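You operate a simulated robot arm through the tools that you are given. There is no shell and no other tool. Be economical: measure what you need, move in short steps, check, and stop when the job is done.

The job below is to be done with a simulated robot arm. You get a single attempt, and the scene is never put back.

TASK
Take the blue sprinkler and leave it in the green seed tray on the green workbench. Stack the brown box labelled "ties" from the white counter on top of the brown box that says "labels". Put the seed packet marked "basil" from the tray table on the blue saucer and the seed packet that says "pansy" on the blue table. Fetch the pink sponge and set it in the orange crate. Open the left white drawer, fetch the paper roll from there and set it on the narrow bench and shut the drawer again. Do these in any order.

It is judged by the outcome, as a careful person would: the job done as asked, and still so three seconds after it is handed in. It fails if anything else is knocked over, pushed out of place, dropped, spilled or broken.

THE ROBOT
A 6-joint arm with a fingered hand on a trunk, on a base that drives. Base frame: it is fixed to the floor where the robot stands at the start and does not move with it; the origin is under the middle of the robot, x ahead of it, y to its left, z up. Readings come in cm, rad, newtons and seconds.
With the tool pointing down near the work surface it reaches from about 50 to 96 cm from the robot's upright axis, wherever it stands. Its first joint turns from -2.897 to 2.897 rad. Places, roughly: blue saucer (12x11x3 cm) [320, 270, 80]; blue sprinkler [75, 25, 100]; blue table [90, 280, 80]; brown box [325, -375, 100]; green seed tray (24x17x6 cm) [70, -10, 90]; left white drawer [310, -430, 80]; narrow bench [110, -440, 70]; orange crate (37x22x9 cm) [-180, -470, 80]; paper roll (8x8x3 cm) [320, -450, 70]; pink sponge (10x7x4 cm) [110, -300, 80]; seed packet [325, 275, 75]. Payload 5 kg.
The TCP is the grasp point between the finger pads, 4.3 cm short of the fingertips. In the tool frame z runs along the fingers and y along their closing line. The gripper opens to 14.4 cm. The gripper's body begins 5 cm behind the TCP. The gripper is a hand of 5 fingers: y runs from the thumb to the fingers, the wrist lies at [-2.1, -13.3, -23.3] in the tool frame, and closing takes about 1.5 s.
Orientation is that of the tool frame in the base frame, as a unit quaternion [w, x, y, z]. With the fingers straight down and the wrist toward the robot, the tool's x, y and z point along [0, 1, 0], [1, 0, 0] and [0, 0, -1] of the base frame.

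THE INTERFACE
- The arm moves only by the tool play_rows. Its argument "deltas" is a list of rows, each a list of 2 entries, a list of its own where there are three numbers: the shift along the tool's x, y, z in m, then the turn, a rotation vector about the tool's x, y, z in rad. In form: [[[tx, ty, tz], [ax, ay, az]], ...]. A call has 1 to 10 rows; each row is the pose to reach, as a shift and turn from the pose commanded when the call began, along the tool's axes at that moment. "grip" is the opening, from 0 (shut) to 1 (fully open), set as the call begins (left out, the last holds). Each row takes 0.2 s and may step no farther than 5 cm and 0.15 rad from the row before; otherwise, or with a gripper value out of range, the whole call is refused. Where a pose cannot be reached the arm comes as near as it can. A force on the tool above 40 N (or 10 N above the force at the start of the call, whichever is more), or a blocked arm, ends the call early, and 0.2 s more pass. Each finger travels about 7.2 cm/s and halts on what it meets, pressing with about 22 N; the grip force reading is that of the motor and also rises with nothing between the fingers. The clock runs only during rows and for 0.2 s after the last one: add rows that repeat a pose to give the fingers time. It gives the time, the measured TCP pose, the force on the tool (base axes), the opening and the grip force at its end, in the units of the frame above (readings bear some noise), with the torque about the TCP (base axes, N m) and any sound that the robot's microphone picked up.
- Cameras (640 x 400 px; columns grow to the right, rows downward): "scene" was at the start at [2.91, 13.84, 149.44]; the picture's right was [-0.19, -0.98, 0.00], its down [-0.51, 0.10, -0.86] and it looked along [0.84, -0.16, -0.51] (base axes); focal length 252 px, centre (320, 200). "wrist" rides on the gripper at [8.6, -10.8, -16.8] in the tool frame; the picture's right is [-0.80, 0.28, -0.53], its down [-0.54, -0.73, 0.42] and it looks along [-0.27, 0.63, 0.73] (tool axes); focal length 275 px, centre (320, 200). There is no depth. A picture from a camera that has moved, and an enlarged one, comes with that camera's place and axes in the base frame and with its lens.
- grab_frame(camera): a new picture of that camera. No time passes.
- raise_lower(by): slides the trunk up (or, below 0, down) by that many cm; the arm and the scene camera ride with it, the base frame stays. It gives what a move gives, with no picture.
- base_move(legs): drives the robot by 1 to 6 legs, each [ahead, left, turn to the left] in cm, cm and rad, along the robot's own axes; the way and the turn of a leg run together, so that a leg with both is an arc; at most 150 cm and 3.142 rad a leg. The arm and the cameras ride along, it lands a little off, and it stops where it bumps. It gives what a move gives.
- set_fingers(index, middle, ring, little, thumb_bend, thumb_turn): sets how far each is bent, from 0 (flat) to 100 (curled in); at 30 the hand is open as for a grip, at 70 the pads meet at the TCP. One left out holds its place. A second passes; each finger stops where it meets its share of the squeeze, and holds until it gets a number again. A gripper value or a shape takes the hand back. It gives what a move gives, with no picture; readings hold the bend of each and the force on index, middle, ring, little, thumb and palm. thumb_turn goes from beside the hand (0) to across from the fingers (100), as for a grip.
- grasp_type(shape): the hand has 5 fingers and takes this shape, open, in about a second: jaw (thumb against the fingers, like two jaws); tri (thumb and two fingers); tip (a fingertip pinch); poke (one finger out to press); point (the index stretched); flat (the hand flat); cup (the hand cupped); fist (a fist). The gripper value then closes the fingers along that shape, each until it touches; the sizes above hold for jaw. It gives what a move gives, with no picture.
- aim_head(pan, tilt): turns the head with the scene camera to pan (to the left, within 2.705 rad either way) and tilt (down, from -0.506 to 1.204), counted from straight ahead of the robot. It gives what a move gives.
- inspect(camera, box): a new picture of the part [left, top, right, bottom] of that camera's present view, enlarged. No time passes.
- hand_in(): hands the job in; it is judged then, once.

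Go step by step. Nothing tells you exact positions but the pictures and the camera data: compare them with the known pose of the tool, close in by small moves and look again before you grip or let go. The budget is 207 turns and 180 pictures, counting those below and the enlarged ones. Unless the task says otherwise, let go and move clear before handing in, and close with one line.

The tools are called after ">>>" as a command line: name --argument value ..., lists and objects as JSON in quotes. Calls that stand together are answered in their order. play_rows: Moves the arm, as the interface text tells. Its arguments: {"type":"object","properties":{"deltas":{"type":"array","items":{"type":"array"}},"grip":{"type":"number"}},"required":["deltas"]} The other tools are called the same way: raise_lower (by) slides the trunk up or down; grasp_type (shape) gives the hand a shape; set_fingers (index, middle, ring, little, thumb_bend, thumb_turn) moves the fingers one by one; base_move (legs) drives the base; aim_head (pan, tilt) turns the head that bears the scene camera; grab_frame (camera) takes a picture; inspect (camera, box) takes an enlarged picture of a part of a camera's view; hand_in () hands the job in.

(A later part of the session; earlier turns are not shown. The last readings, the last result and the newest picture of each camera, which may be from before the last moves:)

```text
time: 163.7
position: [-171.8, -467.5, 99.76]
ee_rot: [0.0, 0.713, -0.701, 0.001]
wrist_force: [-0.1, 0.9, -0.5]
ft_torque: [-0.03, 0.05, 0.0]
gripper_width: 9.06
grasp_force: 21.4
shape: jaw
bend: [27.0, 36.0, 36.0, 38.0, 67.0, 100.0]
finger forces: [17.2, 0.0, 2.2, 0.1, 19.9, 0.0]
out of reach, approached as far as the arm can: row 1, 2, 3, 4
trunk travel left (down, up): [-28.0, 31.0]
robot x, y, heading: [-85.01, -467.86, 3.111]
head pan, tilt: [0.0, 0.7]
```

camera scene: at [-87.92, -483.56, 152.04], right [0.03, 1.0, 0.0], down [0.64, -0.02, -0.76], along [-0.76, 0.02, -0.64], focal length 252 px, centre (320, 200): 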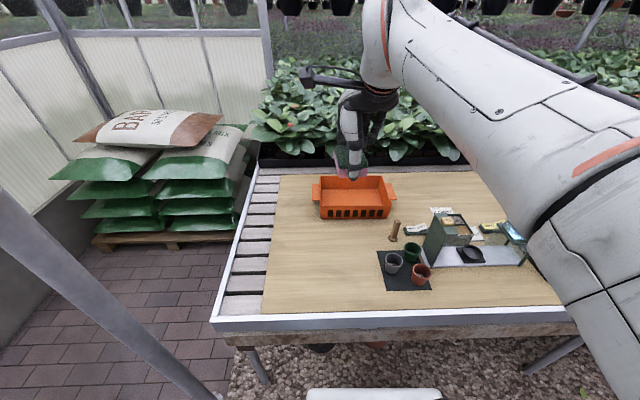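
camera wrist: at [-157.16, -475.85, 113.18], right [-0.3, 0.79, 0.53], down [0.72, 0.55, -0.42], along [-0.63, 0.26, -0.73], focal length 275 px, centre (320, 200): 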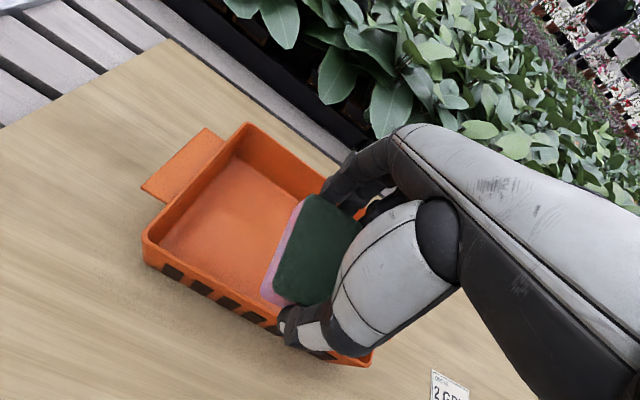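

>>> play_rows --deltas '[[[0, 0, 0.04], [0, 0, 0]], [[0, 0, 0.08], [0, 0, 0]], [[0, 0, 0.12], [0, 0, 0]], [[0, 0, 0.12], [0, 0, 0]]]'

>>> grab_frame --camera "wrist"

>>> inspect --camera "scene" --box '[240, 80, 480, 230]'

```text
time: 164.7
position: [-176.38, -467.19, 89.36]
ee_rot: [0.0, 0.713, -0.701, 0.002]
wrist_force: [0.4, 0.7, -1.4]
ft_torque: [-0.01, 0.0, -0.02]
gripper_width: 9.05
grasp_force: 22.2
shape: jaw
bend: [27.0, 36.0, 36.0, 38.0, 67.0, 100.0]
finger forces: [17.2, 0.1, 2.1, 0.1, 19.8, 0.0]
out of reach, approached as far as the arm can: row 1, 2, 3, 4
trunk travel left (down, up): [-28.0, 31.0]
robot x, y, heading: [-84.7, -468.03, 3.11]
head pan, tilt: [0.0, 0.7]
```

```text
116 pictures are left
camera wrist: at [-165.46, -475.38, 106.03], right [-0.3, 0.79, 0.53], down [0.72, 0.55, -0.42], along [-0.63, 0.26, -0.73], focal length 275 px, centre (320, 200)
```

wrist: 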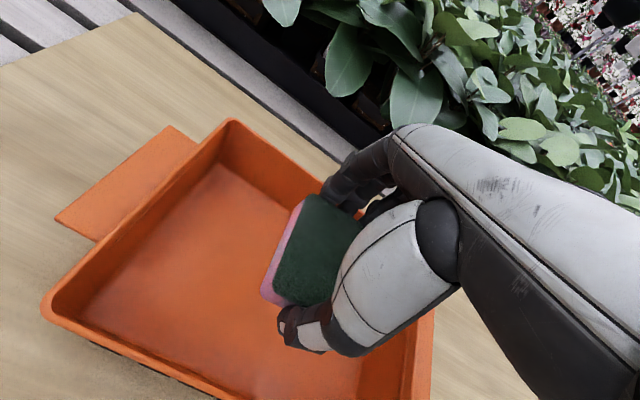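

```text
2.67 times, centred on (360, 155) of scene
camera zoom: at [-87.94, -483.56, 136.05], right [0.03, 1.0, 0.0], down [0.64, -0.02, -0.76], along [-0.76, 0.02, -0.64], focal length 673 px, centre (213, 320)
```

zoom: 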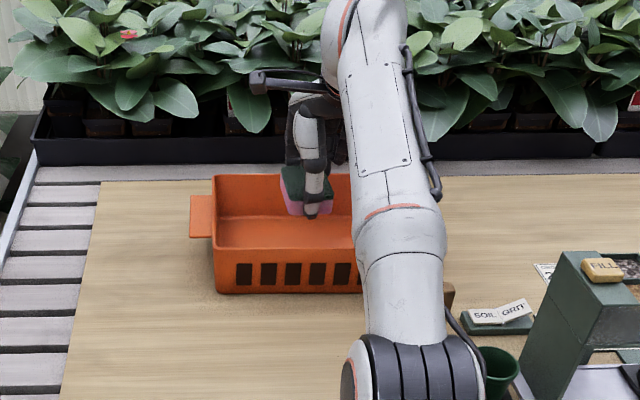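

The hand overshot toward the far wall; I'll pull back toward the crate's middle.

>>> play_rows --deltas '[[[0, -0.04, 0], [0, 0, 0]], [[0, -0.05, 0], [0, 0, 0]], [[0, -0.05, 0], [0, 0, 0]]]'

```text
time: 165.5
position: [-175.92, -466.75, 90.58]
ee_rot: [0.0, 0.712, -0.702, 0.002]
wrist_force: [-0.7, -0.4, 0.5]
ft_torque: [0.03, -0.03, -0.02]
gripper_width: 9.04
grasp_force: 21.8
shape: jaw
bend: [27.0, 36.0, 36.0, 38.0, 67.0, 100.0]
finger forces: [17.2, 0.0, 2.3, 0.0, 19.8, 0.0]
out of reach, approached as far as the arm can: row 1, 2, 3
trunk travel left (down, up): [-28.0, 31.0]
robot x, y, heading: [-85.16, -467.76, 3.113]
head pan, tilt: [0.0, 0.7]
```

>>> play_rows --deltas '[[[0, -0.03, 0], [0, 0, 0]], [[0, -0.06, 0], [0, 0, 0]], [[0, -0.06, 0], [0, 0, 0]]]'

```text
time: 166.3
position: [-175.27, -466.34, 92.08]
ee_rot: [0.001, 0.712, -0.702, 0.001]
wrist_force: [0.3, -0.1, -0.1]
ft_torque: [-0.01, 0.01, 0.02]
gripper_width: 9.07
grasp_force: 22.0
shape: jaw
bend: [27.0, 36.0, 36.0, 38.0, 67.0, 100.0]
finger forces: [17.2, 0.0, 2.4, 0.0, 19.7, 0.1]
out of reach, approached as far as the arm can: row 1, 2, 3
trunk travel left (down, up): [-28.0, 31.0]
robot x, y, heading: [-85.14, -468.1, 3.113]
head pan, tilt: [0.0, 0.7]
```

>>> play_rows --deltas '[[[0, -0.04, 0], [0, 0, 0]], [[0, -0.08, 0], [0, 0, 0]], [[0, -0.12, 0], [0, 0, 0]]]'

```text
time: 167.1
position: [-174.05, -466.41, 94.91]
ee_rot: [0.0, 0.713, -0.701, 0.001]
wrist_force: [0.0, 0.2, 0.1]
ft_torque: [0.0, -0.01, 0.03]
gripper_width: 9.09
grasp_force: 21.9
shape: jaw
bend: [27.0, 36.0, 36.0, 38.0, 67.0, 100.0]
finger forces: [17.3, 0.0, 2.3, 0.1, 19.7, 0.0]
out of reach, approached as far as the arm can: row 1, 2, 3
trunk travel left (down, up): [-28.0, 31.0]
robot x, y, heading: [-84.93, -467.91, 3.113]
head pan, tilt: [0.0, 0.7]
```

The arm seems stuck straight (singular). I'll command a higher, nearer pose so it can bend the elbow again safely.

>>> play_rows --deltas '[[[0, 0, -0.04], [0, 0, 0]], [[0, 0, -0.08], [0, 0, 0]], [[0, 0, -0.12], [0, 0, 0]], [[0, 0, -0.16], [0, 0, 0]], [[0, 0, -0.2], [0, 0, 0]], [[0, 0, -0.2], [0, 0, 0]]]'

```text
time: 168.5
position: [-166.01, -466.88, 109.43]
ee_rot: [0.002, 0.713, -0.701, -0.001]
wrist_force: [0.5, -1.0, 1.2]
ft_torque: [0.04, 0.1, 0.0]
gripper_width: 9.04
grasp_force: 22.7
shape: jaw
bend: [27.0, 36.0, 36.0, 38.0, 67.0, 100.0]
finger forces: [17.2, 0.1, 2.1, 0.0, 19.8, 0.0]
out of reach, approached as far as the arm can: row 1, 2, 3, 4, 5, 6
trunk travel left (down, up): [-28.0, 31.0]
robot x, y, heading: [-84.8, -467.99, 3.11]
head pan, tilt: [0.0, 0.7]
```

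>>> play_rows --deltas '[[[0, -0.03, 0], [0.12, 0, 0]], [[0, -0.03, 0], [0.24, 0, 0]], [[0, -0.03, 0], [0.24, 0, 0]], [[0, -0.03, 0], [0.12, 0, 0]], [[0, -0.03, 0], [0, 0, 0]], [[0, -0.03, 0], [0, 0, 0]]]'

```text
time: 169.9
position: [-163.32, -466.94, 109.71]
ee_rot: [0.003, 0.712, -0.702, -0.002]
wrist_force: [1.3, 0.4, 2.9]
ft_torque: [0.01, 0.15, 0.0]
gripper_width: 8.99
grasp_force: 22.1
shape: jaw
bend: [27.0, 36.0, 36.0, 38.0, 68.0, 100.0]
finger forces: [17.2, 0.1, 2.3, 0.1, 19.8, 0.2]
out of reach, approached as far as the arm can: row 1, 2, 3, 4
trunk travel left (down, up): [-28.0, 31.0]
robot x, y, heading: [-85.19, -468.09, 3.113]
head pan, tilt: [0.0, 0.7]
```

>>> play_rows --deltas '[[[0, 0, 0], [0, 0, 0]], [[0, 0, 0], [0, 0, 0]], [[0, 0, 0], [0, 0, 0]]]'

>>> grab_frame --camera "scene"

```text
time: 170.7
position: [-163.51, -466.74, 109.44]
ee_rot: [0.001, 0.713, -0.702, 0.001]
wrist_force: [-0.7, 0.4, -0.4]
ft_torque: [-0.01, 0.03, 0.03]
gripper_width: 9.02
grasp_force: 22.0
shape: jaw
bend: [27.0, 36.0, 36.0, 38.0, 68.0, 100.0]
finger forces: [17.2, 0.0, 2.3, 0.1, 19.8, 0.1]
trunk travel left (down, up): [-28.0, 31.0]
robot x, y, heading: [-84.71, -467.83, 3.111]
head pan, tilt: [0.0, 0.7]
```

```text
114 pictures are left
camera scene: at [-87.91, -483.56, 136.05], right [0.03, 1.0, 0.0], down [0.64, -0.02, -0.76], along [-0.76, 0.02, -0.64], focal length 252 px, centre (320, 200)
```

scene: 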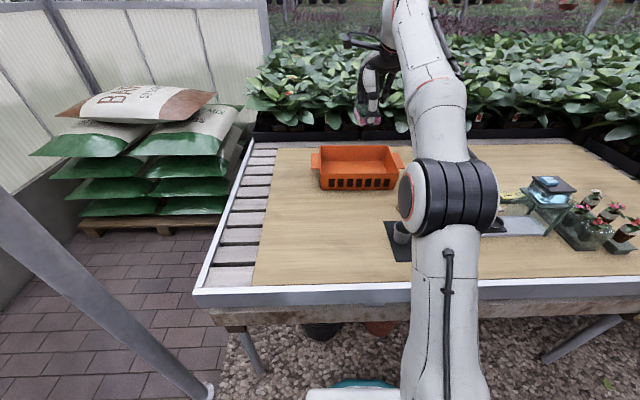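

The arm is reachable again; I'll pull back further to check the elbow bends upward.

>>> play_rows --deltas '[[[0, -0.04, -0.01], [0, 0, 0]], [[0, -0.08, -0.02], [0, 0, 0]], [[0, -0.12, -0.03], [0, 0, 0]], [[0, -0.15, -0.03], [0, 0, 0]], [[0, -0.15, -0.03], [0, 0, 0]]]'

>>> grab_frame --camera "scene"

```text
time: 171.9
position: [-148.5, -466.63, 112.41]
ee_rot: [0.001, 0.713, -0.701, 0.0]
wrist_force: [0.3, 1.0, 0.6]
ft_torque: [-0.02, 0.02, 0.0]
gripper_width: 9.03
grasp_force: 21.9
shape: jaw
bend: [27.0, 36.0, 36.0, 38.0, 68.0, 100.0]
finger forces: [17.1, 0.1, 2.3, 0.0, 19.6, 0.1]
trunk travel left (down, up): [-28.0, 31.0]
robot x, y, heading: [-84.71, -467.76, 3.109]
head pan, tilt: [0.0, 0.7]
```

```text
113 pictures are left
camera scene: at [-87.88, -483.56, 136.04], right [0.03, 1.0, 0.0], down [0.64, -0.02, -0.77], along [-0.76, 0.02, -0.64], focal length 252 px, centre (320, 200)
```

scene: 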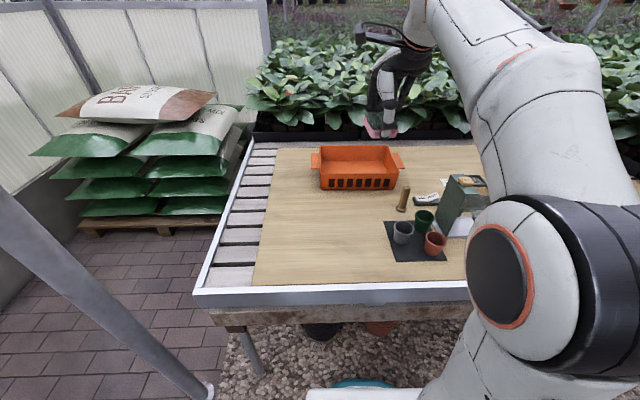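

Elbow bends the right way. I'll raise the trunk 15, lower by arm, then extend over the crate with more margin.

>>> raise_lower --by 15

>>> play_rows --deltas '[[[0, 0, 0.045], [0, 0, 0]], [[0, 0, 0.09], [0, 0, 0]], [[0, 0, 0.135], [0, 0, 0]], [[0, 0, 0.18], [0, 0, 0]], [[0, 0, 0.225], [0, 0, 0]], [[0, 0.045, 0.245], [0, 0, 0]], [[0, 0.09, 0.265], [0, 0, 0]], [[0, 0.135, 0.275], [0, 0, 0]], [[0, 0.18, 0.285], [0, 0, 0]], [[0, 0.225, 0.285], [0, 0, 0]]]'

>>> grab_frame --camera "wrist"

```text
time: 173.6
position: [-148.69, -466.64, 127.33]
ee_rot: [0.001, 0.713, -0.701, 0.0]
wrist_force: [0.4, 0.5, 0.2]
ft_torque: [0.0, -0.03, -0.01]
gripper_width: 9.02
grasp_force: 21.7
shape: jaw
bend: [27.0, 36.0, 36.0, 38.0, 68.0, 100.0]
finger forces: [17.1, 0.0, 2.4, 0.1, 19.6, 0.1]
trunk travel left (down, up): [-43.0, 16.0]
robot x, y, heading: [-84.9, -468.25, 3.106]
head pan, tilt: [0.0, 0.7]
```

```text
time: 175.8
position: [-171.0, -466.82, 98.48]
ee_rot: [0.0, 0.712, -0.702, 0.001]
wrist_force: [-0.3, -0.7, -1.0]
ft_torque: [0.0, -0.02, -0.02]
gripper_width: 9.02
grasp_force: 22.2
shape: jaw
bend: [27.0, 36.0, 37.0, 38.0, 68.0, 100.0]
finger forces: [17.1, 0.0, 2.3, 0.0, 19.6, 0.0]
trunk travel left (down, up): [-43.0, 16.0]
robot x, y, heading: [-84.93, -467.67, 3.118]
head pan, tilt: [0.0, 0.7]
```

```text
112 pictures are left
camera wrist: at [-160.13, -475.14, 115.22], right [-0.3, 0.79, 0.53], down [0.72, 0.55, -0.42], along [-0.63, 0.26, -0.73], focal length 275 px, centre (320, 200)
```

wrist: 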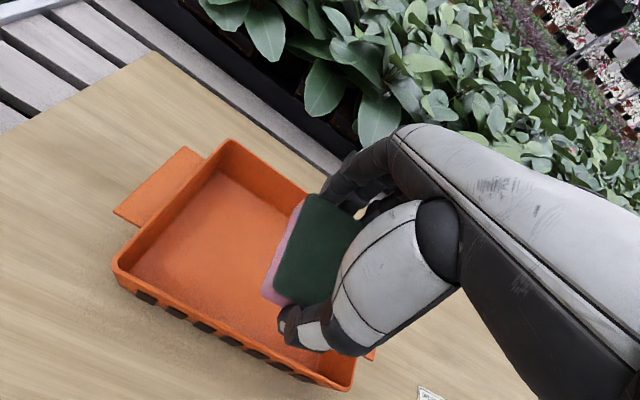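

>>> play_rows --deltas '[[[0.01, 0.01, 0.04], [0, 0, 0]], [[0.01, 0.01, 0.08], [0, 0, 0]], [[0.01, 0.01, 0.11], [0, 0, 0]], [[0.01, 0.01, 0.13], [0, 0, 0]], [[0.01, 0.01, 0.13], [0, 0, 0]]]'

>>> grab_frame --camera "wrist"

>>> inspect --camera "scene" --box '[240, 100, 480, 250]'

```text
time: 177.0
position: [-172.12, -468.07, 85.96]
ee_rot: [0.001, 0.713, -0.702, 0.0]
wrist_force: [-2.1, 0.1, 1.8]
ft_torque: [0.01, -0.02, 0.03]
gripper_width: 8.95
grasp_force: 21.8
shape: jaw
bend: [27.0, 36.0, 37.0, 38.0, 68.0, 100.0]
finger forces: [18.8, 0.4, 1.7, 0.1, 22.4, 0.0]
trunk travel left (down, up): [-43.0, 16.0]
robot x, y, heading: [-84.92, -468.1, 3.104]
head pan, tilt: [0.0, 0.7]
```

```text
111 pictures are left
camera wrist: at [-161.2, -476.3, 102.58], right [-0.3, 0.79, 0.53], down [0.72, 0.55, -0.42], along [-0.63, 0.26, -0.73], focal length 275 px, centre (320, 200)
```

wrist: 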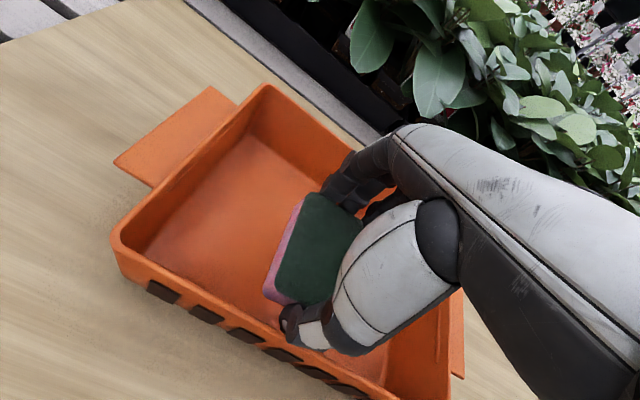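

```text
2.67 times, centred on (360, 175) of scene
camera zoom: at [-87.93, -483.56, 151.05], right [0.03, 1.0, 0.0], down [0.64, -0.02, -0.76], along [-0.76, 0.02, -0.64], focal length 673 px, centre (213, 267)
```

zoom: 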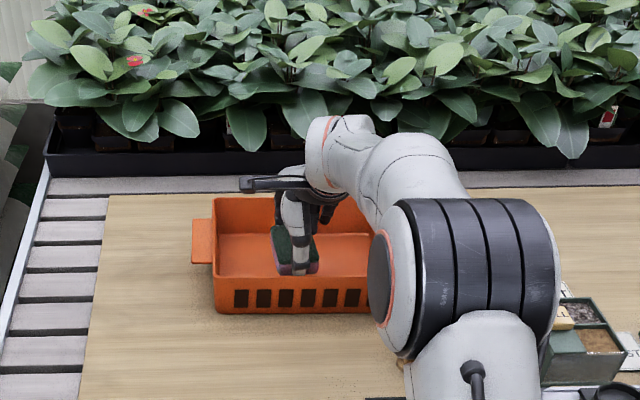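

>>> play_rows --deltas '[[[0, 0.008, 0.006], [0, 0, 0]], [[0, 0.008, 0.012], [0, 0, 0]], [[0, 0.008, 0.012], [0, 0, 0]]]'

```text
time: 177.8
position: [-173.02, -468.09, 84.55]
ee_rot: [0.0, 0.712, -0.702, 0.001]
wrist_force: [-0.5, -1.2, 0.2]
ft_torque: [0.02, 0.02, 0.0]
gripper_width: 8.93
grasp_force: 22.6
shape: jaw
bend: [27.0, 36.0, 37.0, 38.0, 68.0, 100.0]
finger forces: [18.4, 0.3, 1.7, 0.0, 19.6, 0.0]
trunk travel left (down, up): [-43.0, 16.0]
robot x, y, heading: [-85.14, -467.85, 3.106]
head pan, tilt: [0.0, 0.7]
```

>>> play_rows --deltas '[[[0, 0, 0.005], [0, 0, 0]], [[0, 0, 0.01], [0, 0, 0]], [[0, 0, 0.01], [0, 0, 0]]]'

>>> inspect --camera "wrist" --box '[100, 60, 420, 380]'

```text
time: 178.6
position: [-172.88, -468.02, 83.55]
ee_rot: [0.0, 0.713, -0.701, 0.001]
wrist_force: [-2.7, 0.4, 0.2]
ft_torque: [0.02, -0.04, 0.01]
gripper_width: 8.96
grasp_force: 21.9
shape: jaw
bend: [27.0, 36.0, 37.0, 38.0, 68.0, 100.0]
finger forces: [18.8, 0.3, 1.8, 0.0, 21.5, 0.1]
trunk travel left (down, up): [-43.0, 16.0]
robot x, y, heading: [-85.18, -468.52, 3.11]
head pan, tilt: [0.0, 0.7]
```

```text
1.25 times, centred on (260, 220) of wrist
camera zoom: at [-161.99, -476.27, 100.35], right [-0.3, 0.79, 0.53], down [0.72, 0.55, -0.42], along [-0.63, 0.26, -0.73], focal length 344 px, centre (395, 175)
```

zoom: 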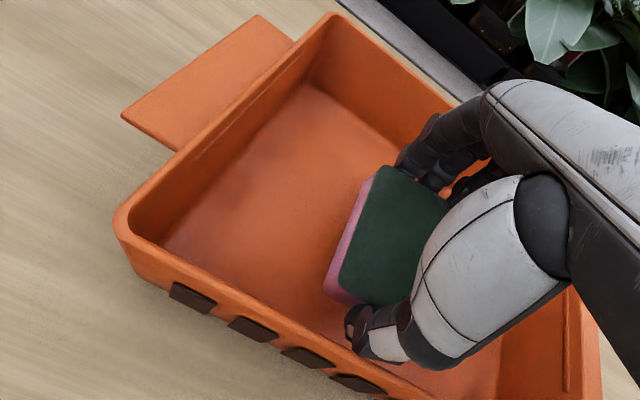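

The thumb brushes the near wall; I'll shift 1.3 cm away from it and lower slightly more.

>>> play_rows --deltas '[[[0, 0.013, 0], [0, 0, 0]], [[0, 0.013, 0.006], [0, 0, 0]], [[0, 0.013, 0.006], [0, 0, 0]]]'

```text
time: 179.4
position: [-174.08, -467.84, 83.05]
ee_rot: [0.001, 0.712, -0.702, 0.001]
wrist_force: [-0.4, 0.4, -0.2]
ft_torque: [0.02, 0.0, 0.0]
gripper_width: 8.95
grasp_force: 22.1
shape: jaw
bend: [27.0, 36.0, 37.0, 38.0, 68.0, 100.0]
finger forces: [18.5, 0.3, 1.7, 0.0, 19.5, 0.1]
trunk travel left (down, up): [-43.0, 16.0]
robot x, y, heading: [-85.07, -468.0, 3.111]
head pan, tilt: [0.0, 0.7]
```

>>> play_rows --deltas '[[[0, 0, 0.005], [0, 0, 0]], [[0, 0, 0.01], [0, 0, 0]], [[0, 0, 0.01], [0, 0, 0]]]'

```text
time: 180.2
position: [-174.16, -467.97, 82.05]
ee_rot: [0.001, 0.713, -0.701, 0.0]
wrist_force: [-0.9, 0.1, -0.3]
ft_torque: [-0.03, -0.03, -0.04]
gripper_width: 8.97
grasp_force: 21.9
shape: jaw
bend: [27.0, 36.0, 37.0, 38.0, 68.0, 100.0]
finger forces: [18.5, 0.3, 1.7, 0.1, 19.6, 0.0]
trunk travel left (down, up): [-43.0, 16.0]
robot x, y, heading: [-84.8, -468.11, 3.111]
head pan, tilt: [0.0, 0.7]
```

>>> play_rows --deltas '[[[0, 0, 0.005], [0, 0, 0]], [[0, 0, 0.01], [0, 0, 0]], [[0, 0, 0.01], [0, 0, 0]]]'

```text
time: 181.0
position: [-174.16, -467.81, 80.93]
ee_rot: [0.001, 0.712, -0.702, 0.001]
wrist_force: [-0.1, -0.4, 0.4]
ft_torque: [-0.05, 0.0, -0.02]
gripper_width: 8.93
grasp_force: 21.5
shape: jaw
bend: [27.0, 36.0, 37.0, 38.0, 68.0, 100.0]
finger forces: [18.4, 0.3, 1.7, 0.0, 19.6, 0.1]
trunk travel left (down, up): [-43.0, 16.0]
robot x, y, heading: [-85.1, -468.05, 3.114]
head pan, tilt: [0.0, 0.7]
```

>>> play_rows --deltas '[[[0, 0, 0.005], [0, 0, 0]], [[0, 0, 0.01], [0, 0, 0]], [[0, 0, 0.01], [0, 0, 0]]]'

>>> inspect --camera "wrist" --box '[100, 60, 420, 380]'

>>> inspect --camera "scene" --box '[240, 100, 560, 300]'

```text
time: 181.8
position: [-174.16, -467.83, 79.98]
ee_rot: [0.001, 0.713, -0.701, 0.0]
wrist_force: [-0.3, 1.3, 2.6]
ft_torque: [-0.04, 0.15, -0.01]
gripper_width: 8.95
grasp_force: 21.8
shape: jaw
bend: [27.0, 36.0, 37.0, 38.0, 68.0, 100.0]
finger forces: [18.6, 0.3, 2.0, 0.0, 19.5, 0.0]
trunk travel left (down, up): [-43.0, 16.0]
robot x, y, heading: [-84.79, -468.19, 3.11]
head pan, tilt: [0.0, 0.7]
```

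```text
1.25 times, centred on (260, 220) of wrist
camera zoom: at [-163.2, -476.17, 96.67], right [-0.29, 0.79, 0.53], down [0.72, 0.55, -0.43], along [-0.63, 0.26, -0.73], focal length 344 px, centre (395, 175)
```

zoom: 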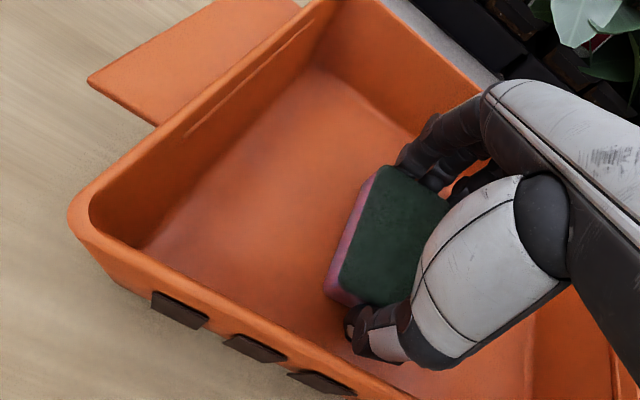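

```text
2.00 times, centred on (400, 200) of scene
camera zoom: at [-87.89, -483.55, 151.05], right [0.03, 1.0, 0.0], down [0.64, -0.02, -0.77], along [-0.76, 0.02, -0.64], focal length 505 px, centre (160, 200)
```

zoom: 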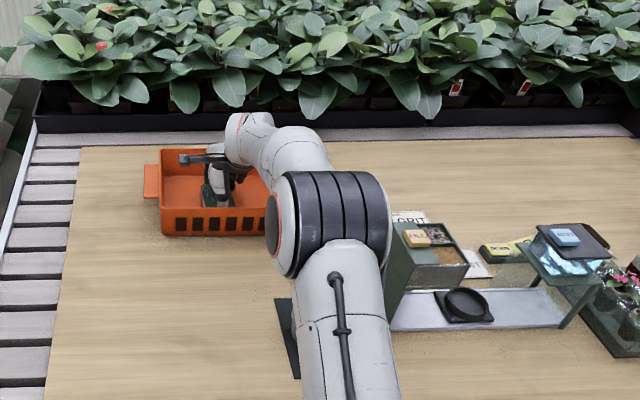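

Touching the floor now. Releasing modestly and lifting straight up.

>>> play_rows --deltas '[[[0, 0, 0], [0, 0, 0]], [[0, 0, 0], [0, 0, 0]], [[0, 0, 0], [0, 0, 0]], [[0, 0, -0.04], [0, 0, 0]], [[0, 0, -0.08], [0, 0, 0]], [[0, 0, -0.12], [0, 0, 0]], [[0, 0, -0.16], [0, 0, 0]], [[0, 0, -0.2], [0, 0, 0]], [[0, 0, -0.2], [0, 0, 0]]]' --grip 0.76

>>> grab_frame --camera "wrist"

```text
time: 183.8
position: [-174.34, -467.95, 99.91]
ee_rot: [0.0, 0.713, -0.701, 0.0]
wrist_force: [0.5, 0.0, -0.5]
ft_torque: [0.0, 0.03, 0.01]
gripper_width: 10.92
grasp_force: 0.0
shape: jaw
bend: [26.0, 35.0, 33.0, 34.0, 55.0, 99.0]
finger forces: [0.0, 0.0, 0.1, 0.0, 0.0, 0.0]
trunk travel left (down, up): [-43.0, 16.0]
robot x, y, heading: [-84.71, -467.95, 3.109]
head pan, tilt: [0.0, 0.7]
```

```text
106 pictures are left
camera wrist: at [-163.44, -476.1, 116.6], right [-0.3, 0.79, 0.53], down [0.72, 0.55, -0.42], along [-0.63, 0.26, -0.73], focal length 275 px, centre (320, 200)
```

wrist: 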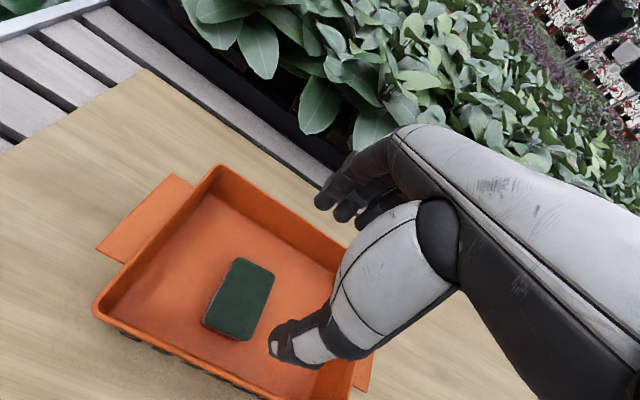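

Sponge lies in the crate. I'll tuck the arm, back away, turn east, and head to the counter by the same southern route.

>>> play_rows --deltas '[[[0, -0.035, -0.025], [0, 0, 0]], [[0, -0.07, -0.05], [0, 0, 0]], [[0, -0.105, -0.075], [0, 0, 0]], [[0, -0.14, -0.1], [0, 0, 0]], [[0, -0.175, -0.125], [0, 0, 0]], [[0, -0.21, -0.15], [0, 0, 0]], [[0, -0.25, -0.175], [0, 0, 0]], [[0, -0.29, -0.2], [0, 0, 0]], [[0, -0.33, -0.22], [0, 0, 0]], [[0, -0.36, -0.25], [0, 0, 0]]]' --grip 1.0

>>> base_move --legs '[[-62, 0, 0], [0, 0, 3.14], [0, -116, 0], [100, 0, 0], [105, 0, 0]]'

>>> aim_head --pan 0.3 --tilt 0.5

>>> grab_frame --camera "scene"

```text
time: 186.0
position: [-138.08, -467.16, 124.86]
ee_rot: [0.0, 0.713, -0.701, 0.0]
wrist_force: [0.3, -0.6, -0.3]
ft_torque: [-0.02, 0.03, 0.02]
gripper_width: 14.35
grasp_force: 0.1
shape: jaw
bend: [30.0, 30.0, 30.0, 30.0, 30.0, 98.0]
finger forces: [0.0, 0.1, 0.1, 0.0, 0.1, 0.0]
trunk travel left (down, up): [-43.0, 16.0]
robot x, y, heading: [-84.82, -467.93, 3.111]
head pan, tilt: [0.0, 0.7]
```

```text
time: 212.1
position: [226.36, -601.38, 124.8]
ee_rot: [-0.001, 0.71, 0.704, 0.001]
wrist_force: [-1.1, 0.0, 0.1]
ft_torque: [0.02, -0.04, -0.01]
gripper_width: 14.37
grasp_force: 0.0
shape: jaw
bend: [30.0, 30.0, 30.0, 30.0, 30.0, 98.0]
finger forces: [0.1, 0.0, 0.1, 0.0, 0.1, 0.1]
trunk travel left (down, up): [-43.0, 16.0]
robot x, y, heading: [173.45, -599.34, -0.06]
head pan, tilt: [0.0, 0.7]
```

```text
time: 212.9
position: [226.17, -601.29, 124.76]
ee_rot: [-0.001, 0.71, 0.704, 0.001]
wrist_force: [-0.2, 0.0, 0.3]
ft_torque: [0.02, 0.03, 0.01]
gripper_width: 14.39
grasp_force: 0.0
shape: jaw
bend: [30.0, 30.0, 30.0, 30.0, 30.0, 98.0]
finger forces: [0.1, 0.0, 0.0, 0.0, 0.0, 0.0]
trunk travel left (down, up): [-43.0, 16.0]
robot x, y, heading: [173.21, -599.16, -0.056]
head pan, tilt: [0.3, 0.499]
```

```text
105 pictures are left
camera scene: at [176.76, -581.4, 152.81], right [0.24, -0.97, 0.0], down [-0.47, -0.12, -0.88], along [0.85, 0.21, -0.48], focal length 252 px, centre (320, 200)
```

scene: 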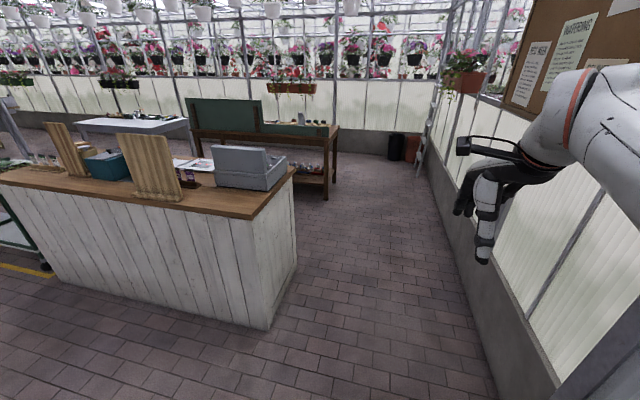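

The counter's east side (x≈324) should hold the drawers. Driving around its south end, then north along its east aisle.

>>> base_move --legs '[[0, 0, 0.058], [0, 12, 0], [140, 0, 0], [82, 0, 0], [0, 0, 1.571], [100, 0, 0]]'

>>> aim_head --pan 0.7 --tilt 0.6

>>> grab_frame --camera "scene"

```text
time: 233.7
position: [395.33, -430.17, 124.67]
ee_rot: [0.0, -0.005, 1.0, 0.0]
wrist_force: [0.0, -0.6, 0.1]
ft_torque: [0.0, -0.03, 0.02]
gripper_width: 14.36
grasp_force: 0.1
shape: jaw
bend: [30.0, 30.0, 30.0, 30.0, 30.0, 98.0]
finger forces: [0.1, 0.0, 0.0, 0.0, 0.1, 0.0]
trunk travel left (down, up): [-43.0, 16.0]
robot x, y, heading: [394.41, -483.02, 1.534]
head pan, tilt: [0.3, 0.499]
```

```text
time: 234.5
position: [395.39, -430.17, 124.84]
ee_rot: [-0.001, -0.005, 1.0, 0.0]
wrist_force: [0.8, 0.1, -0.2]
ft_torque: [-0.03, 0.02, -0.01]
gripper_width: 14.4
grasp_force: 0.2
shape: jaw
bend: [30.0, 30.0, 30.0, 30.0, 30.0, 98.0]
finger forces: [0.0, 0.0, 0.1, 0.0, 0.0, 0.0]
trunk travel left (down, up): [-43.0, 16.0]
robot x, y, heading: [394.7, -483.46, 1.538]
head pan, tilt: [0.7, 0.6]
```

```text
104 pictures are left
camera scene: at [373.36, -481.94, 151.91], right [0.79, 0.62, 0.0], down [0.35, -0.44, -0.83], along [-0.51, 0.65, -0.56], focal length 252 px, centre (320, 200)
```

scene: 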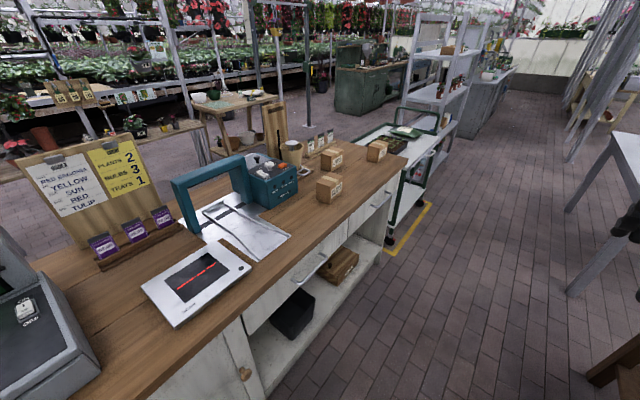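

The left drawer (south one, with the bar handle) and the boxes are visible. I'll move to face the drawer squarely.

>>> raise_lower --by 14

>>> base_move --legs '[[40, -8, 0.0], [0, 0, 1.6]]'

>>> aim_head --pan 0.0 --tilt 0.75

>>> grab_frame --camera "scene"

>>> grab_frame --camera "wrist"

```text
time: 236.2
position: [395.37, -430.04, 138.94]
ee_rot: [-0.001, -0.006, 1.0, 0.001]
wrist_force: [0.5, -1.0, 0.2]
ft_torque: [0.01, -0.02, -0.02]
gripper_width: 14.39
grasp_force: 0.1
shape: jaw
bend: [30.0, 30.0, 30.0, 30.0, 30.0, 98.0]
finger forces: [0.0, 0.0, 0.0, 0.0, 0.0, 0.1]
trunk travel left (down, up): [-57.0, 2.0]
robot x, y, heading: [394.65, -483.3, 1.536]
head pan, tilt: [0.7, 0.6]
```

```text
time: 242.6
position: [350.13, -443.18, 138.75]
ee_rot: [0.0, 0.717, -0.697, 0.001]
wrist_force: [0.3, -0.5, -0.4]
ft_torque: [0.02, 0.0, -0.01]
gripper_width: 14.37
grasp_force: 0.0
shape: jaw
bend: [30.0, 30.0, 30.0, 30.0, 30.0, 98.0]
finger forces: [0.0, 0.0, 0.0, 0.1, 0.0, 0.0]
trunk travel left (down, up): [-57.0, 2.0]
robot x, y, heading: [403.15, -443.06, 3.126]
head pan, tilt: [0.7, 0.6]
```

```text
time: 243.6
position: [350.18, -443.18, 138.94]
ee_rot: [0.0, 0.717, -0.697, 0.001]
wrist_force: [0.7, 0.7, 0.1]
ft_torque: [-0.02, 0.02, 0.02]
gripper_width: 14.38
grasp_force: 0.2
shape: jaw
bend: [30.0, 30.0, 30.0, 30.0, 30.0, 98.0]
finger forces: [0.1, 0.0, 0.1, 0.0, 0.0, 0.0]
trunk travel left (down, up): [-57.0, 2.0]
robot x, y, heading: [403.33, -443.17, 3.126]
head pan, tilt: [0.0, 0.75]
```

```text
103 pictures are left
camera scene: at [400.9, -458.77, 164.62], right [0.02, 1.0, 0.0], down [0.68, -0.01, -0.73], along [-0.73, 0.01, -0.68], focal length 252 px, centre (320, 200)
```

scene: 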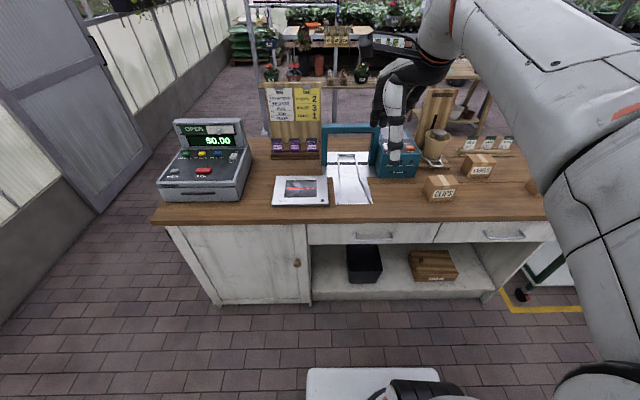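

```text
102 pictures are left
camera wrist: at [361.18, -451.3, 155.54], right [-0.31, 0.79, 0.53], down [0.71, 0.56, -0.42], along [-0.63, 0.25, -0.73], focal length 275 px, centre (320, 200)
```

wrist: 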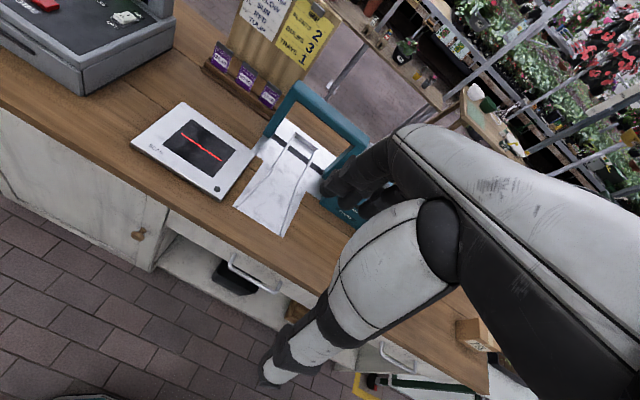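

Left drawer handle ≈ (334,-435,81.5). I'll zoom in to see its shape and the box labels.

>>> inspect --camera "scene" --box '[300, 200, 460, 300]'

>>> inspect --camera "scene" --box '[400, 120, 560, 220]'

>>> inspect --camera "wrist" --box '[160, 200, 320, 300]'

```text
4.00 times, centred on (380, 250) of scene
camera zoom: at [400.9, -458.77, 164.62], right [0.02, 1.0, 0.0], down [0.68, -0.01, -0.73], along [-0.73, 0.01, -0.68], focal length 1009 px, centre (80, 0)
```

zoom: 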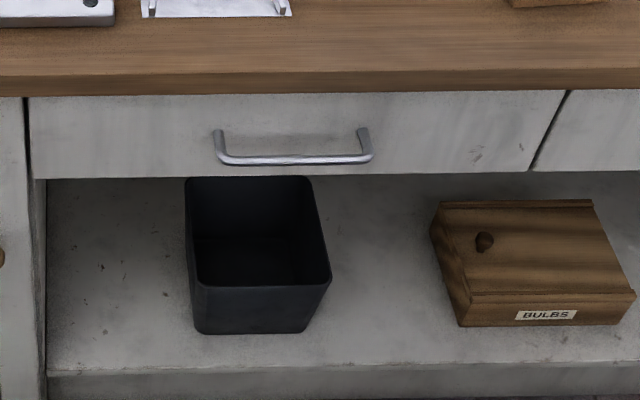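

```text
4.00 times, centred on (480, 170) of scene
camera zoom: at [400.9, -458.77, 164.62], right [0.02, 1.0, 0.0], down [0.68, -0.01, -0.73], along [-0.73, 0.01, -0.68], focal length 1009 px, centre (-320, 320)
```

zoom: 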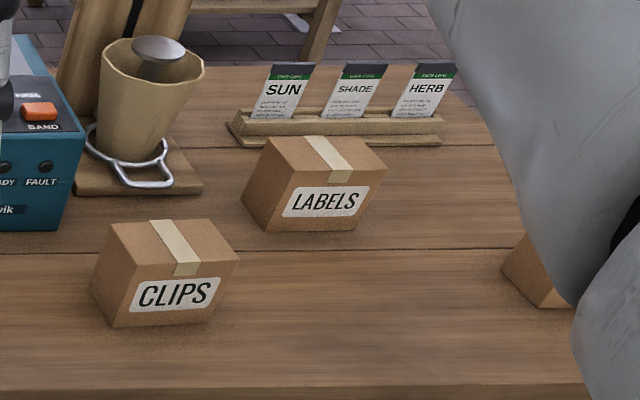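

```text
4.00 times, centred on (240, 250) of wrist
camera zoom: at [361.18, -451.3, 155.54], right [-0.31, 0.79, 0.53], down [0.71, 0.56, -0.42], along [-0.63, 0.25, -0.73], focal length 1101 px, centre (640, 0)
```

zoom: 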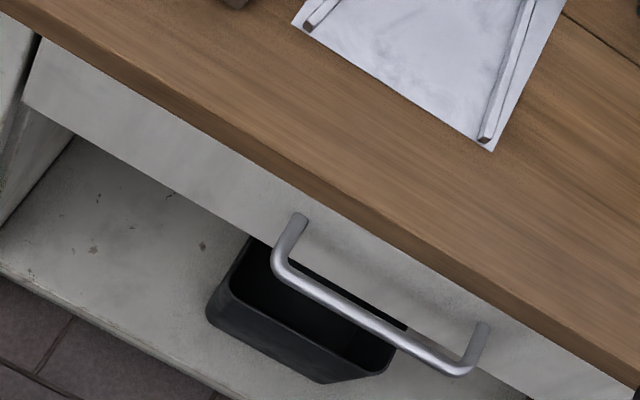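

The handle is a U-bar about 16 cm wide standing ~4 cm off. I'll back up 11 cm, then pitch the hand nearly horizontal so thumb and fingers can pinch the bar under the countertop edge.

>>> base_move --legs '[[-11, 0, 0]]'

>>> play_rows --deltas '[[[-0.01, 0.018, 0], [-0.131, 0, 0]], [[-0.02, 0.036, 0], [-0.262, 0, 0]], [[-0.03, 0.054, 0], [-0.393, 0, 0]], [[-0.04, 0.072, 0], [-0.524, 0, 0]], [[-0.05, 0.09, 0], [-0.655, 0, 0]], [[-0.06, 0.108, 0], [-0.785, 0, 0]], [[-0.07, 0.12, 0], [-0.916, 0, 0]], [[-0.078, 0.13, 0], [-1.047, 0, 0]], [[-0.078, 0.13, 0], [-1.047, 0, 0]]]' --grip 0.55

>>> grab_frame --camera "scene"

```text
time: 244.8
position: [361.02, -443.29, 138.96]
ee_rot: [0.002, 0.717, -0.697, 0.001]
wrist_force: [1.2, 0.3, 0.7]
ft_torque: [-0.02, 0.08, -0.03]
gripper_width: 14.38
grasp_force: 0.1
shape: jaw
bend: [30.0, 30.0, 30.0, 30.0, 30.0, 98.0]
finger forces: [0.0, 0.0, 0.1, 0.0, 0.1, 0.0]
trunk travel left (down, up): [-57.0, 2.0]
robot x, y, heading: [414.1, -443.15, 3.127]
head pan, tilt: [0.0, 0.75]
```

```text
time: 246.8
position: [347.73, -435.86, 138.77]
ee_rot: [0.359, 0.62, -0.604, -0.348]
wrist_force: [0.7, -0.5, -0.2]
ft_torque: [-0.02, -0.01, -0.02]
gripper_width: 7.94
grasp_force: 0.1
shape: jaw
bend: [74.0, 43.0, 40.0, 40.0, 68.0, 100.0]
finger forces: [0.0, 0.0, 0.0, 0.1, 0.0, 0.0]
trunk travel left (down, up): [-57.0, 2.0]
robot x, y, heading: [414.08, -443.2, 3.121]
head pan, tilt: [0.0, 0.75]
```

```text
98 pictures are left
camera scene: at [411.63, -459.0, 164.62], right [0.02, 1.0, 0.0], down [0.68, -0.01, -0.73], along [-0.73, 0.01, -0.68], focal length 252 px, centre (320, 200)
```

scene: 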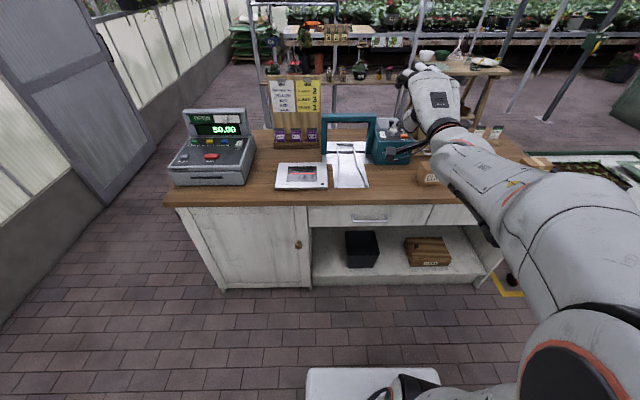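

Lowering the trunk to bring the hand to handle height, in front of the counter.

>>> raise_lower --by -50

>>> grab_frame --camera "scene"

>>> grab_frame --camera "wrist"

```text
refused: -50 is not a number from -40 to 40
```

```text
97 pictures are left
camera scene: at [411.63, -459.0, 164.62], right [0.02, 1.0, 0.0], down [0.68, -0.01, -0.73], along [-0.73, 0.01, -0.68], focal length 252 px, centre (320, 200)
```

scene: 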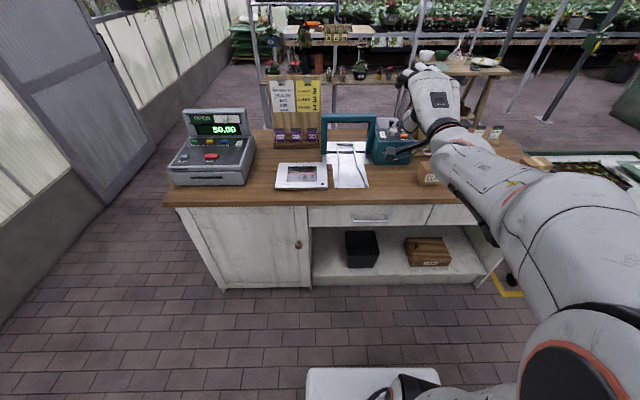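

```text
96 pictures are left
camera wrist: at [367.81, -443.8, 137.67], right [0.3, 0.81, 0.51], down [-0.02, 0.54, -0.84], along [-0.95, 0.24, 0.18], focal length 275 px, centre (320, 200)
```

wrist: 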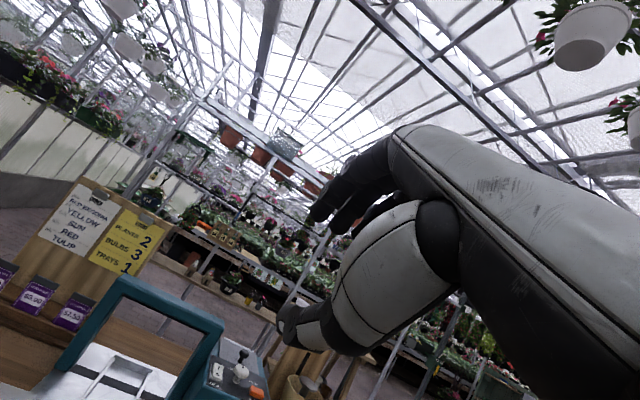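

>>> raise_lower --by -40

>>> raise_lower --by -12

>>> grab_frame --camera "scene"

>>> grab_frame --camera "wrist"

```text
time: 250.7
position: [347.76, -435.89, 98.71]
ee_rot: [0.36, 0.621, -0.603, -0.348]
wrist_force: [0.2, 0.8, 0.9]
ft_torque: [0.04, 0.0, 0.02]
gripper_width: 7.94
grasp_force: 0.0
shape: jaw
bend: [74.0, 43.0, 40.0, 40.0, 68.0, 100.0]
finger forces: [0.0, 0.0, 0.1, 0.0, 0.0, 0.1]
trunk travel left (down, up): [-17.0, 42.0]
robot x, y, heading: [413.79, -443.25, 3.127]
head pan, tilt: [0.0, 0.75]
```

```text
time: 252.2
position: [347.74, -435.99, 86.87]
ee_rot: [0.36, 0.621, -0.603, -0.347]
wrist_force: [-0.2, 0.2, -0.5]
ft_torque: [-0.02, 0.0, -0.01]
gripper_width: 7.96
grasp_force: 0.1
shape: jaw
bend: [74.0, 43.0, 40.0, 40.0, 68.0, 100.0]
finger forces: [0.1, 0.1, 0.1, 0.0, 0.0, 0.0]
trunk travel left (down, up): [-5.0, 54.0]
robot x, y, heading: [414.0, -443.4, 3.121]
head pan, tilt: [0.0, 0.75]
```

```text
95 pictures are left
camera scene: at [411.64, -458.96, 112.63], right [0.02, 1.0, 0.0], down [0.68, -0.01, -0.73], along [-0.73, 0.01, -0.68], focal length 252 px, centre (320, 200)
```

scene: 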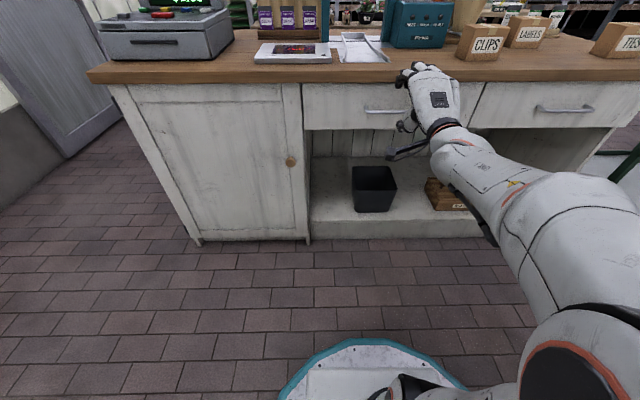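

```text
94 pictures are left
camera wrist: at [367.84, -443.78, 85.71], right [0.3, 0.81, 0.51], down [-0.02, 0.54, -0.84], along [-0.95, 0.24, 0.18], focal length 275 px, centre (320, 200)
```

wrist: 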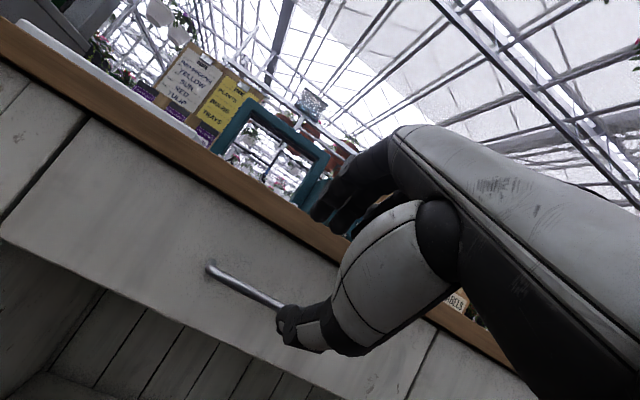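

Handle bar appears nearer z≈77.5. Lowering further, then checking alignment before advancing.

>>> raise_lower --by -5

>>> play_rows --deltas '[[[0, -0.017, 0.01], [0, 0, 0]], [[0, -0.0346, 0.02], [0, 0, 0]], [[0, -0.0346, 0.02], [0, 0, 0]]]'

>>> grab_frame --camera "wrist"

>>> inspect --camera "scene" --box '[340, 60, 500, 160]'

```text
time: 253.1
position: [347.7, -435.9, 81.82]
ee_rot: [0.36, 0.621, -0.603, -0.348]
wrist_force: [0.2, 0.3, -0.4]
ft_torque: [0.01, -0.04, -0.01]
gripper_width: 7.93
grasp_force: 0.1
shape: jaw
bend: [74.0, 43.0, 40.0, 40.0, 68.0, 100.0]
finger forces: [0.0, 0.0, 0.0, 0.0, 0.0, 0.0]
trunk travel left (down, up): [0.0, 59.0]
robot x, y, heading: [414.23, -443.08, 3.124]
head pan, tilt: [0.0, 0.75]
```

```text
time: 253.9
position: [347.72, -435.9, 77.69]
ee_rot: [0.36, 0.622, -0.603, -0.348]
wrist_force: [-0.5, -0.2, 0.6]
ft_torque: [0.01, -0.02, -0.03]
gripper_width: 7.92
grasp_force: 0.0
shape: jaw
bend: [74.0, 43.0, 40.0, 40.0, 68.0, 100.0]
finger forces: [0.0, 0.0, 0.0, 0.0, 0.0, 0.0]
trunk travel left (down, up): [0.0, 59.0]
robot x, y, heading: [414.1, -443.04, 3.131]
head pan, tilt: [0.0, 0.75]
```

```text
93 pictures are left
camera wrist: at [367.87, -443.79, 76.62], right [0.3, 0.81, 0.51], down [-0.02, 0.54, -0.84], along [-0.95, 0.24, 0.18], focal length 275 px, centre (320, 200)
```

wrist: 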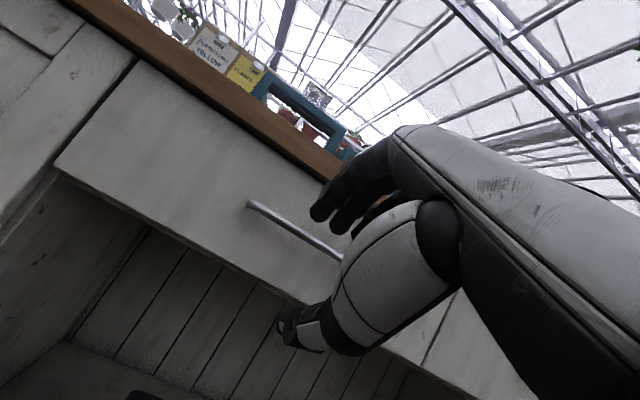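

```text
4.00 times, centred on (420, 110) of scene
camera zoom: at [411.65, -458.96, 107.62], right [0.02, 1.0, 0.0], down [0.68, -0.01, -0.73], along [-0.73, 0.01, -0.68], focal length 1009 px, centre (-80, 560)
```

zoom: 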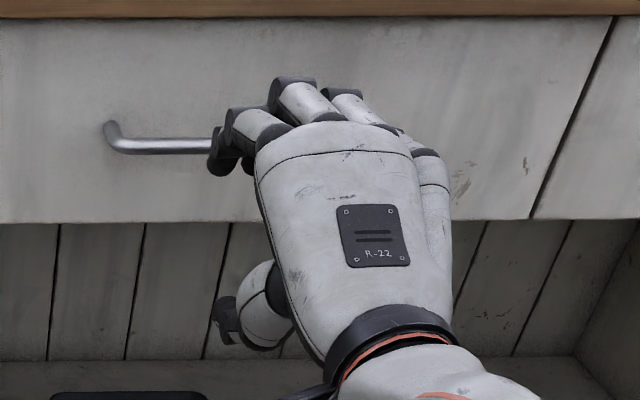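

Bar ≈ (334, y -442…-426, 78). I'll narrow the opening, shift 2.6 cm left so the fingers stay inside the bar, and advance.

>>> play_rows --deltas '[[[0.013, 0, 0], [0, 0, 0]], [[0.026, 0.01, 0.016], [0, 0, 0]], [[0.026, 0.025, 0.04], [0, 0, 0]], [[0.026, 0.04, 0.064], [0, 0, 0]], [[0.026, 0.055, 0.088], [0, 0, 0]], [[0.026, 0.063, 0.101], [0, 0, 0]], [[0.026, 0.063, 0.101], [0, 0, 0]]]' --grip 0.42

>>> grab_frame --camera "wrist"

>>> inspect --camera "scene" --box '[340, 40, 500, 140]'

```text
time: 255.5
position: [335.9, -438.79, 78.22]
ee_rot: [0.36, 0.624, -0.602, -0.343]
wrist_force: [0.1, -0.4, -0.6]
ft_torque: [-0.02, -0.04, 0.0]
gripper_width: 6.11
grasp_force: 0.1
shape: jaw
bend: [74.0, 48.0, 45.0, 43.0, 72.0, 100.0]
finger forces: [0.1, 0.0, 0.0, 0.1, 0.0, 0.1]
trunk travel left (down, up): [0.0, 59.0]
robot x, y, heading: [414.13, -443.47, 3.125]
head pan, tilt: [0.0, 0.75]
```

```text
91 pictures are left
camera wrist: at [356.1, -446.36, 77.19], right [0.29, 0.81, 0.51], down [-0.02, 0.54, -0.84], along [-0.96, 0.23, 0.17], focal length 275 px, centre (320, 200)
```

wrist: 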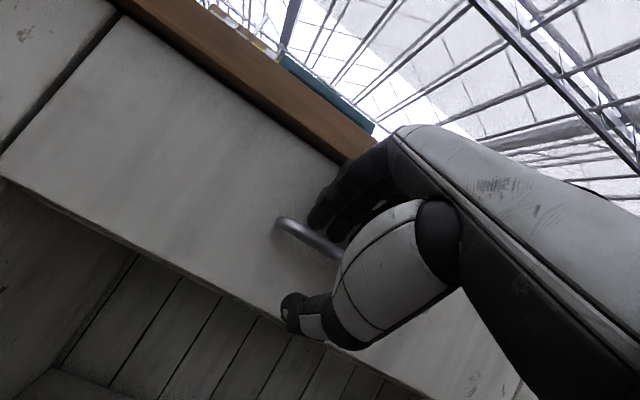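

```text
4.00 times, centred on (420, 90) of scene
camera zoom: at [411.64, -458.96, 107.62], right [0.02, 1.0, 0.0], down [0.68, -0.01, -0.73], along [-0.73, 0.01, -0.68], focal length 1009 px, centre (-80, 640)
```

zoom: 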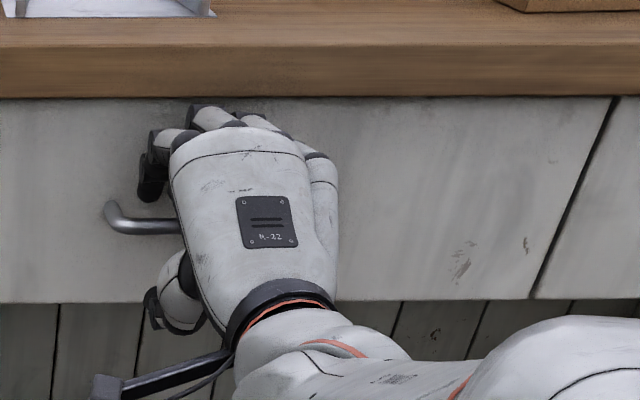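

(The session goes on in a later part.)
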